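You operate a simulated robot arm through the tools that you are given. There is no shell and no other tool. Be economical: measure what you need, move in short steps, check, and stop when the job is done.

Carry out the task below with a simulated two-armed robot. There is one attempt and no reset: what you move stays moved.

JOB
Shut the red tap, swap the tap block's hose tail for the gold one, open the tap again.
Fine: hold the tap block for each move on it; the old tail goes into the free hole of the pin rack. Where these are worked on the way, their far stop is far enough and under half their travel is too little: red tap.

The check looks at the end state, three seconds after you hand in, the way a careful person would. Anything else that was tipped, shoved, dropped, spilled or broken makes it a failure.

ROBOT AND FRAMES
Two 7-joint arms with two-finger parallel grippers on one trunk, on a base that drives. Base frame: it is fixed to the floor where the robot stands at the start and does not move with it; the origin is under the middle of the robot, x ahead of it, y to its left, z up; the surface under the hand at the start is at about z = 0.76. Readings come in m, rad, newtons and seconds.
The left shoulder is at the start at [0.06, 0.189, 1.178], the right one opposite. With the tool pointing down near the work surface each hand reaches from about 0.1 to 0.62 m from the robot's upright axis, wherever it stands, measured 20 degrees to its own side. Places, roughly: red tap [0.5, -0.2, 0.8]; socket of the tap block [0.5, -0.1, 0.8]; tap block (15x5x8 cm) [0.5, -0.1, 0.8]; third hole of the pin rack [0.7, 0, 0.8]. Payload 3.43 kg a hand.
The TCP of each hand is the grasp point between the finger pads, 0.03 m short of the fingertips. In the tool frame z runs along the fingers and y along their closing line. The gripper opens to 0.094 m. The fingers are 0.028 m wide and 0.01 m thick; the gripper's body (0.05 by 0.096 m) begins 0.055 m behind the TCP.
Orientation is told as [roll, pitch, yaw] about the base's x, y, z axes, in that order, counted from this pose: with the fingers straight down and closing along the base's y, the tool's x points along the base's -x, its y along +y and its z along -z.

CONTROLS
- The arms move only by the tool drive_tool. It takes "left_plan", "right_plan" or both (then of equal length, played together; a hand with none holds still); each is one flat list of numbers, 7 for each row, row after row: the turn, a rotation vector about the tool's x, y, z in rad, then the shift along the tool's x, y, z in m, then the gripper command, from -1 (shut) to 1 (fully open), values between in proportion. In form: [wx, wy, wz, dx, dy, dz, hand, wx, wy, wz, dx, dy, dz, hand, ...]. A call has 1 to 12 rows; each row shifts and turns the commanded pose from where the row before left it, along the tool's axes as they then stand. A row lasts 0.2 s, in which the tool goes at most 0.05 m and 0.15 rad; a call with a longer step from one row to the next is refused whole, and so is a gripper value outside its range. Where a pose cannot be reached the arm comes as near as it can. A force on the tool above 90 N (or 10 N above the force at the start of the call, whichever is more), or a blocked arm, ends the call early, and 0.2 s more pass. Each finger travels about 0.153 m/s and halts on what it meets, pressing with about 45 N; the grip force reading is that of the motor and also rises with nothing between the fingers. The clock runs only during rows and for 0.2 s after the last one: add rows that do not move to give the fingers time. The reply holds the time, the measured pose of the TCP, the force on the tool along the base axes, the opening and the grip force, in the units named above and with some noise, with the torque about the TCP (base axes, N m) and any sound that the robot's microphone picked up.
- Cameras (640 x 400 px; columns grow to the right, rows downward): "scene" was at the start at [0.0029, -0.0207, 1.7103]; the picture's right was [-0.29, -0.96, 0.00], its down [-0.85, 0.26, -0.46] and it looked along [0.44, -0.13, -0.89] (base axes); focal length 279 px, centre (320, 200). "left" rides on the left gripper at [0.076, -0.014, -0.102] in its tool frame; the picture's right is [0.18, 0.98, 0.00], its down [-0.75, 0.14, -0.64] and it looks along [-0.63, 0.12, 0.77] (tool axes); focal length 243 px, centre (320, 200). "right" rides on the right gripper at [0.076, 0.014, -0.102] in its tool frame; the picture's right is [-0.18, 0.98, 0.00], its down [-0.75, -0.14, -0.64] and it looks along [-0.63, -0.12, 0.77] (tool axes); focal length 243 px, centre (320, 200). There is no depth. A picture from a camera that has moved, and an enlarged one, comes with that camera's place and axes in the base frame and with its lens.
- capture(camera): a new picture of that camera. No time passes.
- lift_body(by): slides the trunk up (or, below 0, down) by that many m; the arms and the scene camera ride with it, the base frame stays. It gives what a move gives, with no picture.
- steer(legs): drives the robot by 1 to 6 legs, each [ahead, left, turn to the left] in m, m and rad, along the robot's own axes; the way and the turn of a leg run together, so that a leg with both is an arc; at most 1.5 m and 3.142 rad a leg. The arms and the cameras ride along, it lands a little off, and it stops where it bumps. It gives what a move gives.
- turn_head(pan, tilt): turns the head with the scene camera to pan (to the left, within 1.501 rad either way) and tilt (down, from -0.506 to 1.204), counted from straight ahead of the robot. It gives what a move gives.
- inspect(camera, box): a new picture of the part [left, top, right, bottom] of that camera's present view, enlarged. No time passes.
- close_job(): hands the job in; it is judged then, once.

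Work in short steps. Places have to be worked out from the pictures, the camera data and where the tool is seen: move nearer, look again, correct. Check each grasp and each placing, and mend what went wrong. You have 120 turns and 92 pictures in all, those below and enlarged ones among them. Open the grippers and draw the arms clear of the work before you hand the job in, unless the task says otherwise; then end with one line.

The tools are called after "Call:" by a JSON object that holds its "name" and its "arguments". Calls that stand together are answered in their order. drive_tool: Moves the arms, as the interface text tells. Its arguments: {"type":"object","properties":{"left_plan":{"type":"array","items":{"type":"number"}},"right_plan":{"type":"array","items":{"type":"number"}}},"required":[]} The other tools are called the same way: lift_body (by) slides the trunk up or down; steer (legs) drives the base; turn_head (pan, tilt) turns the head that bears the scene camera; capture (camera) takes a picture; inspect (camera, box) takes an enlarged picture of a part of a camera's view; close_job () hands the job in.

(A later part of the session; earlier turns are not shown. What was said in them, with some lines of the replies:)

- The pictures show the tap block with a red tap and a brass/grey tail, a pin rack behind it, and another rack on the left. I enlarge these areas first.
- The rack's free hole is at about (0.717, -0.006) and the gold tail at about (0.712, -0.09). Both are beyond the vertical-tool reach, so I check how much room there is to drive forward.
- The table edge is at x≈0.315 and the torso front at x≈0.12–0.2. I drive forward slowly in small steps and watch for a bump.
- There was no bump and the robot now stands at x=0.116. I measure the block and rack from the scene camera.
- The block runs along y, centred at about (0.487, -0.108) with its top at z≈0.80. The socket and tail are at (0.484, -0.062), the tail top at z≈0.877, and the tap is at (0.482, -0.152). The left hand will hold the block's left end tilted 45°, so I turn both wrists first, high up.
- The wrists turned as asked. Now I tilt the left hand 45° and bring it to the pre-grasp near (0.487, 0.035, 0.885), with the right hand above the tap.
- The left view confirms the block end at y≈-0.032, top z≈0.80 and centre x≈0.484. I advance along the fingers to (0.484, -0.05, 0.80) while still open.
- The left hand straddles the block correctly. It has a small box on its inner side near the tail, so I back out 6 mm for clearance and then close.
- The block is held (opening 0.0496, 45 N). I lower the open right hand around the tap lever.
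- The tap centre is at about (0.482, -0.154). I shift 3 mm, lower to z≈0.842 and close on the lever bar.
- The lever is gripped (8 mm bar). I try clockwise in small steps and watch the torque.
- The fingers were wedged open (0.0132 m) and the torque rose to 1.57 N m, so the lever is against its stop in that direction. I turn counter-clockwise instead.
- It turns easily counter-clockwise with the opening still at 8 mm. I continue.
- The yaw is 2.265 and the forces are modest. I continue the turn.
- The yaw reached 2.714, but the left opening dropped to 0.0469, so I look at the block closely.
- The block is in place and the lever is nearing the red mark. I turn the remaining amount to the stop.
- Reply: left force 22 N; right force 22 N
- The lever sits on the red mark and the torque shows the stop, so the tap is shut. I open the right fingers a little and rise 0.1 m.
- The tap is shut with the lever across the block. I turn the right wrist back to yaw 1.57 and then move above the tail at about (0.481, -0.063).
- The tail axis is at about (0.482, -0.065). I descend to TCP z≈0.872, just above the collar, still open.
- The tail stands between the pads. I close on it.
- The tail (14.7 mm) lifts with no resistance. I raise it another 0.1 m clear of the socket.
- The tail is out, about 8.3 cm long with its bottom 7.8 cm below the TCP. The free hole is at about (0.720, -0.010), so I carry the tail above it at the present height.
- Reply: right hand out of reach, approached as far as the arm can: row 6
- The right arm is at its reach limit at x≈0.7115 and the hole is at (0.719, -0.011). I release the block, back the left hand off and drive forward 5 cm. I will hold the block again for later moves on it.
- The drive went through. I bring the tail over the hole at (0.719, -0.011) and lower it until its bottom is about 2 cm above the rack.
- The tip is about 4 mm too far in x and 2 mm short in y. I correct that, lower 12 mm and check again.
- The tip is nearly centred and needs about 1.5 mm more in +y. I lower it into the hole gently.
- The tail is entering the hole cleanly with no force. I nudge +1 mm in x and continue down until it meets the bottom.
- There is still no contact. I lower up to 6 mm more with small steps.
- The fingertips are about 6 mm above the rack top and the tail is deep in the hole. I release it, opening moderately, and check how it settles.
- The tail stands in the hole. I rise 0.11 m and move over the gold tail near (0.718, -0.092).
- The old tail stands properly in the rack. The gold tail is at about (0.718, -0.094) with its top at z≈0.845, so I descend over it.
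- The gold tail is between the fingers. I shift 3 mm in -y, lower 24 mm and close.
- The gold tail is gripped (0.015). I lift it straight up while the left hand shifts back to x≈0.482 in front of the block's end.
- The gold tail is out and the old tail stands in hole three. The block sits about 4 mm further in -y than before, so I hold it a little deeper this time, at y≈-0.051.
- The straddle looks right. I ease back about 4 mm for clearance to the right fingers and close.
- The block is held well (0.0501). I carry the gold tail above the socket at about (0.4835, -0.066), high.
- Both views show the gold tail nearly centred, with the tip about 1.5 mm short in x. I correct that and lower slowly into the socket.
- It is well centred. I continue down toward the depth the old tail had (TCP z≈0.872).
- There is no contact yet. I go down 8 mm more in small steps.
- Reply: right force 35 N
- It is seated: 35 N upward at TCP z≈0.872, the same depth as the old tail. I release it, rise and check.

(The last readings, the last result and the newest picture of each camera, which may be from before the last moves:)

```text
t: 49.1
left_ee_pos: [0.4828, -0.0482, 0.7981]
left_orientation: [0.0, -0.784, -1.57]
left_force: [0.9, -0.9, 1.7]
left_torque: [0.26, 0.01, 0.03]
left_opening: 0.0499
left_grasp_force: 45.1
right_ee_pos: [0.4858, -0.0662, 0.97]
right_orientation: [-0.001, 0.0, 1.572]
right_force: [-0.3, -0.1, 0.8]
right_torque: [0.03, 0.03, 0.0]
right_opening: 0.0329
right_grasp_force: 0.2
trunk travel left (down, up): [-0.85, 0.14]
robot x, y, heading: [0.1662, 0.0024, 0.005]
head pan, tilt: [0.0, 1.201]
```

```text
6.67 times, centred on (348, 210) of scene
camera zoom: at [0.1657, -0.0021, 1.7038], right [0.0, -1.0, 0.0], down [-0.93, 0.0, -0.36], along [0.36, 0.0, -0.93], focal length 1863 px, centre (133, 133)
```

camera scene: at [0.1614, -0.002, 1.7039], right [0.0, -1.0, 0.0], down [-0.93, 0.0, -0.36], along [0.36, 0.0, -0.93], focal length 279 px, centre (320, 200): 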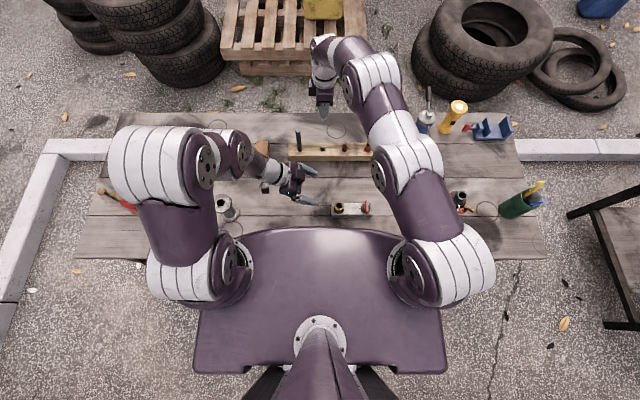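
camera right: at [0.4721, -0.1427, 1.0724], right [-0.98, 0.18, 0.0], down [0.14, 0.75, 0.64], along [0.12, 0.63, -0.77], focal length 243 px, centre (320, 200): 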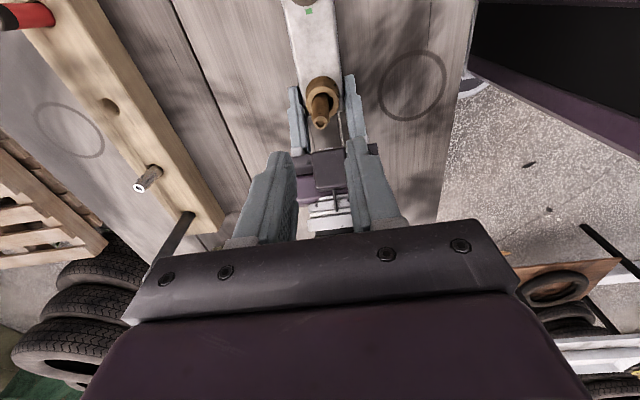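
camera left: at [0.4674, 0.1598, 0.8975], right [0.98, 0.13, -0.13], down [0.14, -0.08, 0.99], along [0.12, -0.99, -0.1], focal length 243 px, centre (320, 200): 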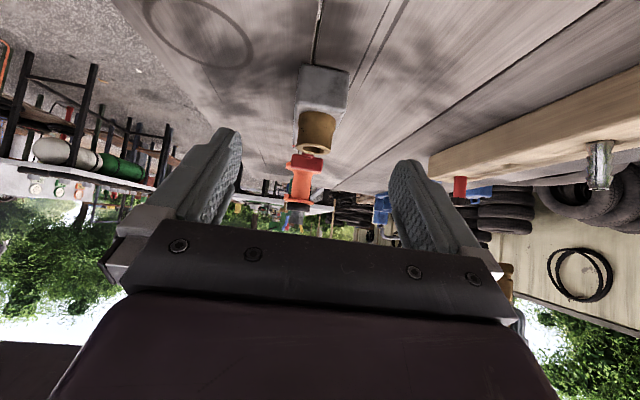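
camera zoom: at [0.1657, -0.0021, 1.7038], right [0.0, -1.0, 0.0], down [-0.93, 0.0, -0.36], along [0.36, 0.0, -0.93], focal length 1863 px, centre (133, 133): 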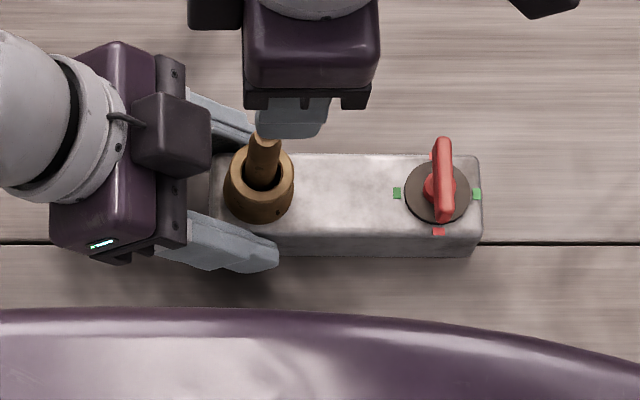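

The gold tail stands in the socket and the block is still held. I move the right hand over the tap at about (0.482, -0.158) and turn it to yaw π to match the shut lever.

Call:
{"name": "drive_tool", "arguments": {"right_plan": [0, 0, 0, 0.0307, 0.001, 0, -0.2, 0, 0, 0, 0.0307, 0.001, 0, -0.2, 0, 0, 0, 0.0307, 0.001, 0, -0.2]}}

Call:
{"name": "drive_tool", "arguments": {"right_plan": [0, 0, -0.1427, 0, 0, 0, -0.2, 0, 0, -0.1427, 0, 0, 0, -0.2, 0, 0, -0.1427, 0, 0, 0, -0.2, 0, 0, -0.1427, 0, 0, 0, -0.2, 0, 0, -0.1427, 0, 0, 0, -0.2, 0, 0, -0.1427, 0, 0, 0, -0.2, 0, 0, -0.1427, 0, 0, 0, -0.2, 0, 0, -0.1427, 0, 0, 0, -0.2, 0, 0, -0.1427, 0, 0, 0, -0.2, 0, 0, -0.1427, 0, 0, 0, -0.2, 0, 0, -0.1427, 0, 0, 0, -0.2]}}

Call:
{"name": "capture", "arguments": {"camera": "right"}}

```text
t: 49.9
left_ee_pos: [0.4838, -0.0475, 0.7992]
left_orientation: [-0.002, -0.786, -1.569]
left_force: [-0.9, -2.5, 2.0]
left_torque: [0.14, 0.0, 0.03]
left_opening: 0.0498
left_grasp_force: 44.5
right_ee_pos: [0.4824, -0.1603, 0.9706]
right_orientation: [0.0, 0.002, 1.573]
right_force: [0.9, -0.5, 0.3]
right_torque: [-0.02, 0.01, 0.0]
right_opening: 0.0377
right_grasp_force: 0.0
trunk travel left (down, up): [-0.85, 0.14]
robot x, y, heading: [0.1675, 0.0, 0.003]
head pan, tilt: [0.0, 1.201]
```

```text
t: 52.3
left_ee_pos: [0.4846, -0.0478, 0.7998]
left_orientation: [0.0, -0.784, -1.569]
left_force: [-0.4, -0.8, 2.5]
left_torque: [-0.03, 0.0, -0.03]
left_opening: 0.0496
left_grasp_force: 45.2
right_ee_pos: [0.4805, -0.1588, 0.9718]
right_orientation: [0.0, 0.001, -3.137]
right_force: [-0.4, 0.3, -1.2]
right_torque: [-0.01, 0.03, 0.01]
right_opening: 0.0377
right_grasp_force: 0.1
trunk travel left (down, up): [-0.85, 0.14]
robot x, y, heading: [0.1684, 0.0043, -0.0]
head pan, tilt: [0.0, 1.201]
```

```text
24 pictures are left
camera right: at [0.5581, -0.173, 1.074], right [-0.18, -0.98, 0.0], down [-0.75, 0.14, 0.64], along [-0.63, 0.12, -0.77], focal length 243 px, centre (320, 200)
```

right: 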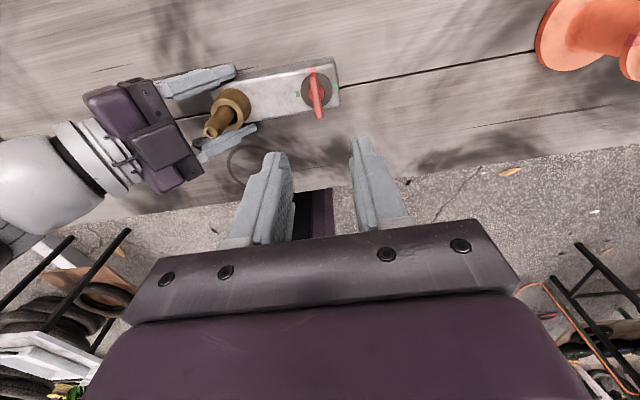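

The lever is between the finger lines at about y=-0.157. I descend to TCP z≈0.86 first and check.

Call:
{"name": "drive_tool", "arguments": {"right_plan": [0, 0, 0, 0, 0, 0.03, -0.2, 0, 0, 0, 0, 0, 0.03, -0.2, 0, 0, 0, 0, 0, 0.03, -0.2, 0, 0, 0, 0, 0, 0.018, -0.2]}}

Call:
{"name": "capture", "arguments": {"camera": "right"}}

```text
t: 53.3
left_ee_pos: [0.4842, -0.049, 0.7989]
left_orientation: [-0.001, -0.786, -1.568]
left_force: [-0.2, 0.6, 3.1]
left_torque: [0.07, -0.02, 0.0]
left_opening: 0.0498
left_grasp_force: 44.4
right_ee_pos: [0.4819, -0.1584, 0.8623]
right_orientation: [-0.001, -0.002, -3.138]
right_force: [0.2, -0.4, -0.2]
right_torque: [0.0, -0.02, 0.01]
right_opening: 0.0375
right_grasp_force: 0.0
trunk travel left (down, up): [-0.85, 0.14]
robot x, y, heading: [0.1689, -0.0008, 0.001]
head pan, tilt: [0.0, 1.201]
```

```text
23 pictures are left
camera right: at [0.559, -0.1718, 0.9654], right [-0.18, -0.98, 0.0], down [-0.75, 0.14, 0.64], along [-0.63, 0.12, -0.77], focal length 243 px, centre (320, 200)
```

right: 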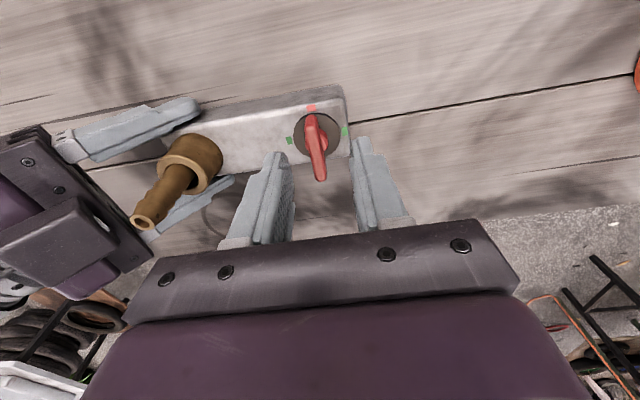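

The lever is centred. I lower 20 mm and close on it.

Call:
{"name": "drive_tool", "arguments": {"right_plan": [0, 0, 0, 0, 0, 0.01, -0.2, 0, 0, 0, 0, 0, 0.01, -0.2, 0, 0, 0, 0, 0, 0, -1, 0, 0, 0, 0, 0, 0, -1, 0, 0, 0, 0, 0, 0, -1]}}

```text
t: 54.5
left_ee_pos: [0.4832, -0.0491, 0.8002]
left_orientation: [0.002, -0.788, -1.571]
left_force: [-2.9, -33.1, 2.8]
left_torque: [0.03, 0.07, -0.02]
left_opening: 0.0497
left_grasp_force: 44.9
right_ee_pos: [0.4822, -0.1567, 0.8436]
right_orientation: [-0.003, 0.002, -3.142]
right_force: [2.3, 33.3, 0.2]
right_torque: [0.73, -0.07, -0.28]
right_opening: 0.0083
right_grasp_force: 41.6
trunk travel left (down, up): [-0.85, 0.14]
robot x, y, heading: [0.1657, -0.0012, 0.003]
head pan, tilt: [0.0, 1.201]
```

The lever is gripped with a 33 N sideways force, so the axis is a few mm to +y. I relieve that and start turning clockwise.

Call:
{"name": "drive_tool", "arguments": {"right_plan": [0, 0, 0, 0, -0.0025, 0, -1, 0, 0, 0, 0, 0, 0, -1]}}

Call:
{"name": "drive_tool", "arguments": {"right_plan": [0, 0, 0.09, 0, 0, 0, -1, 0, 0, 0.09, 0, 0, 0, -1, 0, 0, 0.09, 0, 0, 0, -1, 0, 0, 0.09, 0, 0, 0, -1]}}

```text
t: 55.1
left_ee_pos: [0.4842, -0.0478, 0.7995]
left_orientation: [-0.004, -0.786, -1.566]
left_force: [-2.1, -13.2, 9.0]
left_torque: [-1.21, 0.0, 0.06]
left_opening: 0.0495
left_grasp_force: 45.0
right_ee_pos: [0.4837, -0.1556, 0.8426]
right_orientation: [0.002, -0.001, -3.139]
right_force: [5.3, 12.2, -0.8]
right_torque: [0.26, -0.35, -0.24]
right_opening: 0.0081
right_grasp_force: 41.7
trunk travel left (down, up): [-0.85, 0.14]
robot x, y, heading: [0.1688, 0.0014, 0.003]
head pan, tilt: [0.0, 1.201]
```

```text
t: 56.1
left_ee_pos: [0.4843, -0.0474, 0.7983]
left_orientation: [-0.003, -0.785, -1.569]
left_force: [-2.0, -2.8, 12.6]
left_torque: [-0.49, -0.11, -0.34]
left_opening: 0.0496
left_grasp_force: 45.1
right_ee_pos: [0.4816, -0.1559, 0.8434]
right_orientation: [-0.001, 0.001, 2.78]
right_force: [3.6, 4.8, -5.1]
right_torque: [0.01, -0.11, 0.02]
right_opening: 0.0079
right_grasp_force: 41.9
trunk travel left (down, up): [-0.85, 0.14]
robot x, y, heading: [0.1693, 0.003, 0.008]
head pan, tilt: [0.0, 1.201]
```

It turns smoothly with little force, so I continue clockwise.

Call:
{"name": "drive_tool", "arguments": {"right_plan": [0, 0, 0.09, 0, 0, 0, -1, 0, 0, 0.09, 0, 0, 0, -1, 0, 0, 0.09, 0, 0, 0, -1, 0, 0, 0.09, 0, 0, 0, -1, 0, 0, 0.09, 0, 0, 0, -1, 0, 0, 0.09, 0, 0, 0, -1]}}

Call:
{"name": "drive_tool", "arguments": {"right_plan": [0, 0, 0.09, 0, 0, 0, -1, 0, 0, 0.09, 0, 0, 0, -1, 0, 0, 0.09, 0, 0, 0, -1, 0, 0, 0.09, 0, 0, 0, -1, 0, 0, 0.09, 0, 0, 0, -1]}}

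```text
t: 57.5
left_ee_pos: [0.4838, -0.0489, 0.798]
left_orientation: [-0.001, -0.786, -1.568]
left_force: [1.3, -21.1, -3.4]
left_torque: [0.67, -0.22, 0.09]
left_opening: 0.0498
left_grasp_force: 45.2
right_ee_pos: [0.4817, -0.1558, 0.8426]
right_orientation: [-0.001, 0.0, 2.243]
right_force: [-1.6, 22.2, 6.5]
right_torque: [0.88, 0.35, 0.04]
right_opening: 0.0079
right_grasp_force: 42.1
trunk travel left (down, up): [-0.85, 0.14]
robot x, y, heading: [0.1701, 0.0013, -0.004]
head pan, tilt: [0.0, 1.201]
```

```text
t: 58.7
left_ee_pos: [0.4841, -0.0472, 0.7987]
left_orientation: [-0.001, -0.784, -1.57]
left_force: [0.6, -26.6, -2.6]
left_torque: [0.26, 0.12, 0.05]
left_opening: 0.0499
left_grasp_force: 44.5
right_ee_pos: [0.4806, -0.1557, 0.8436]
right_orientation: [-0.001, 0.0, 1.79]
right_force: [0.0, 25.8, 11.1]
right_torque: [0.98, 0.12, -0.01]
right_opening: 0.0081
right_grasp_force: 41.8
trunk travel left (down, up): [-0.85, 0.14]
robot x, y, heading: [0.1672, -0.0014, 0.003]
head pan, tilt: [0.0, 1.201]
```

About 0.22 rad is left to the open stop. I finish the turn with a slight overrun.

Call:
{"name": "drive_tool", "arguments": {"right_plan": [0, 0, 0.08, -0.0015, 0, 0, -1, 0, 0, 0.08, 0, 0, 0, -1, 0, 0, 0.08, 0, 0, 0, -1]}}

Call:
{"name": "inspect", "arguments": {"camera": "scene", "box": [300, 180, 396, 240]}}

```text
t: 59.5
left_ee_pos: [0.4837, -0.0459, 0.7999]
left_orientation: [-0.002, -0.783, -1.567]
left_force: [-3.2, 6.0, 15.1]
left_torque: [-0.42, 0.05, -0.55]
left_opening: 0.0497
left_grasp_force: 44.3
right_ee_pos: [0.4802, -0.1548, 0.8421]
right_orientation: [0.002, 0.003, 1.549]
right_force: [6.8, -10.6, -1.8]
right_torque: [-0.8, -0.2, 0.01]
right_opening: 0.0083
right_grasp_force: 41.7
trunk travel left (down, up): [-0.85, 0.14]
robot x, y, heading: [0.1689, 0.004, 0.001]
head pan, tilt: [0.0, 1.201]
```

```text
6.67 times, centred on (348, 210) of scene
camera zoom: at [0.1657, -0.0025, 1.7039], right [0.0, -1.0, 0.0], down [-0.93, 0.0, -0.36], along [0.36, 0.0, -0.93], focal length 1863 px, centre (133, 133)
```

zoom: 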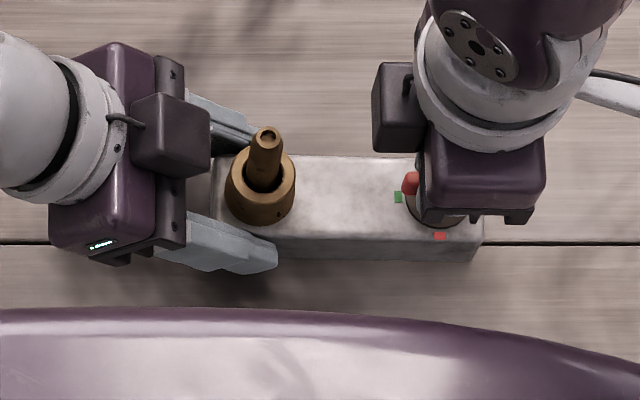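

No stop torque yet, so I turn a little further to feel the stop.

Call:
{"name": "drive_tool", "arguments": {"right_plan": [0, 0, 0.04, 0, 0, 0, -1, 0, 0, 0.03, 0, 0, 0, -1]}}

```text
t: 60.1
left_ee_pos: [0.4835, -0.0483, 0.7993]
left_orientation: [0.0, -0.781, -1.568]
left_force: [4.6, 6.5, -3.6]
left_torque: [0.04, -0.02, -0.5]
left_opening: 0.0498
left_grasp_force: 45.1
right_ee_pos: [0.4789, -0.1558, 0.8426]
right_orientation: [0.002, 0.001, 1.484]
right_force: [-5.0, -9.5, 18.4]
right_torque: [-0.15, 0.11, 1.26]
right_opening: 0.0084
right_grasp_force: 42.8
trunk travel left (down, up): [-0.85, 0.14]
robot x, y, heading: [0.1711, -0.0021, 0.005]
head pan, tilt: [0.0, 1.201]
```

The torque of 1.26 N m shows the open stop. I unload slightly, release and rise.

Call:
{"name": "drive_tool", "arguments": {"right_plan": [0, 0, -0.05, 0, 0, 0, -1, 0, 0, 0, 0, 0, 0, -0.3, 0, 0, 0, 0, 0, 0, -0.2, 0, 0, 0, 0, 0, -0.02, -0.2, 0, 0, 0, 0, 0, -0.045, -0.2, 0, 0, 0, 0, 0, -0.045, -0.2, 0, 0, 0, 0, 0, -0.045, -0.2]}}

Call:
{"name": "inspect", "arguments": {"camera": "scene", "box": [300, 180, 396, 240]}}

Call:
{"name": "capture", "arguments": {"camera": "right"}}

```text
t: 61.7
left_ee_pos: [0.4847, -0.0481, 0.7991]
left_orientation: [-0.002, -0.786, -1.57]
left_force: [-0.6, -0.1, 0.3]
left_torque: [0.24, 0.0, 0.04]
left_opening: 0.0497
left_grasp_force: 45.2
right_ee_pos: [0.4812, -0.1568, 1.0001]
right_orientation: [0.0, 0.0, 1.533]
right_force: [0.0, 0.1, 0.2]
right_torque: [0.03, 0.0, 0.01]
right_opening: 0.0376
right_grasp_force: 0.0
trunk travel left (down, up): [-0.85, 0.14]
robot x, y, heading: [0.1708, 0.0018, -0.002]
head pan, tilt: [0.0, 1.201]
```

```text
6.67 times, centred on (348, 210) of scene
camera zoom: at [0.1661, -0.002, 1.7037], right [0.0, -1.0, 0.0], down [-0.93, 0.0, -0.36], along [0.36, 0.0, -0.93], focal length 1863 px, centre (133, 133)
```

zoom: 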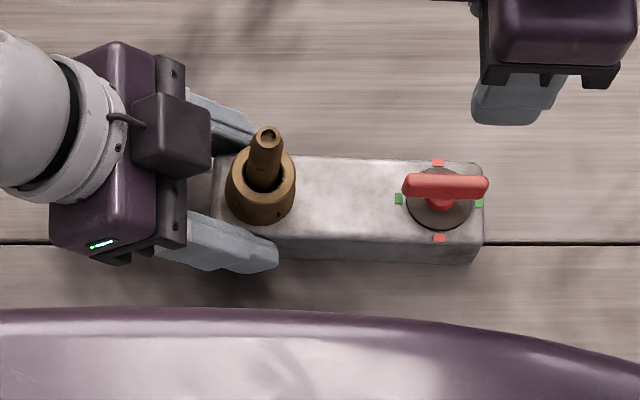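

```text
20 pictures are left
camera right: at [0.4665, -0.2318, 1.1022], right [-0.98, 0.22, 0.0], down [0.17, 0.75, 0.64], along [0.14, 0.63, -0.77], focal length 243 px, centre (320, 200)
```

right: 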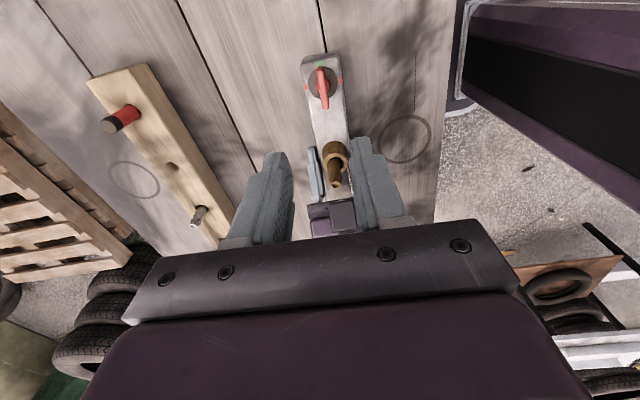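

The tap is open, with the lever on the green marks. I release the block, draw the left hand back along its fingers and open both grippers.

Call:
{"name": "drive_tool", "arguments": {"left_plan": [0, 0, 0, 0, 0, 0, 0.5, 0, 0, 0, 0, 0, 0, 1, 0, 0, 0, 0, 0, 0, 1, 0, 0, 0, 0, 0, -0.03, 1, 0, 0, 0, 0, 0, -0.04, 1, 0, 0, 0, 0, 0, -0.04, 1, 0, 0, 0, -0.03, 0, -0.03, 1, 0, 0, 0, -0.03, 0, -0.03, 1, 0, 0, 0, -0.03, 0, -0.03, 1], "right_plan": [0, 0, 0, 0, 0, 0, 1, 0, 0, 0, 0, 0, 0, 1, 0, 0, 0, 0, 0, 0, 1, 0, 0, 0, 0, 0, -0.02, 1, 0, 0, 0, 0, 0, -0.02, 1, 0, 0, 0, 0, 0, -0.02, 1, 0, 0, 0, 0.02, 0.01, -0.02, 1, 0, 0, 0, 0.02, 0.01, -0.02, 1, 0, 0, 0, 0.02, 0.01, -0.02, 1]}}

Call:
{"name": "capture", "arguments": {"camera": "scene"}}

Call:
{"name": "inspect", "arguments": {"camera": "scene", "box": [270, 120, 414, 230]}}

```text
t: 63.7
left_ee_pos: [0.4812, 0.0287, 1.0024]
left_orientation: [0.0, -0.785, -1.57]
left_force: [-0.7, 0.2, 0.5]
left_torque: [-0.01, -0.03, 0.03]
left_opening: 0.094
left_grasp_force: 0.1
right_ee_pos: [0.4459, -0.2125, 1.1188]
right_orientation: [-0.003, 0.0, 1.534]
right_force: [-0.2, 1.0, 0.2]
right_torque: [0.02, 0.0, -0.02]
right_opening: 0.0941
right_grasp_force: 0.0
trunk travel left (down, up): [-0.85, 0.14]
robot x, y, heading: [0.1659, 0.0001, 0.001]
head pan, tilt: [0.0, 1.201]
```

```text
19 pictures are left
camera scene: at [0.1623, -0.0022, 1.7037], right [0.0, -1.0, 0.0], down [-0.93, 0.0, -0.36], along [0.36, 0.0, -0.93], focal length 279 px, centre (320, 200)
```

scene: 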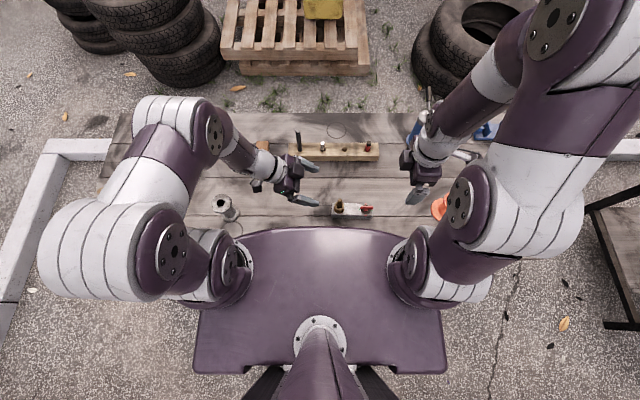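

```text
3.64 times, centred on (342, 175) of scene
camera zoom: at [0.1623, -0.0022, 1.7037], right [0.0, -1.0, 0.0], down [-0.93, 0.0, -0.36], along [0.36, 0.0, -0.93], focal length 1016 px, centre (240, 291)
```

zoom: 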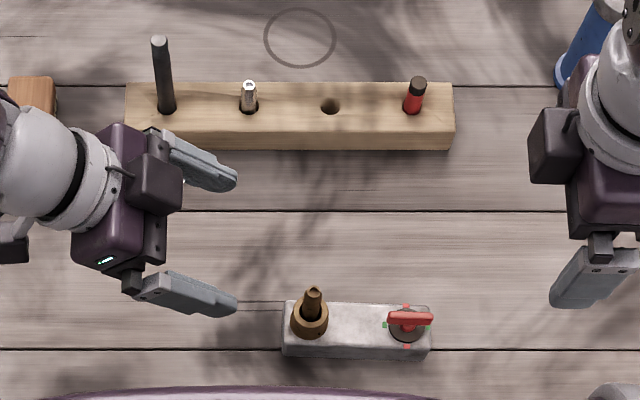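

Everything is in place: the gold tail is in the socket, the old tail in hole three, the tap open, and both hands are clear with nothing else disturbed. I hand in.

Call:
{"name": "close_job", "arguments": {}}

```text
The job is handed in.
```

I shut the red tap, put the old tail in the rack's free hole, seated the gold tail in the tap block and opened the tap again to its stop. I held the block for each move on it; it ended about 4 mm from where it started. The job is handed in.
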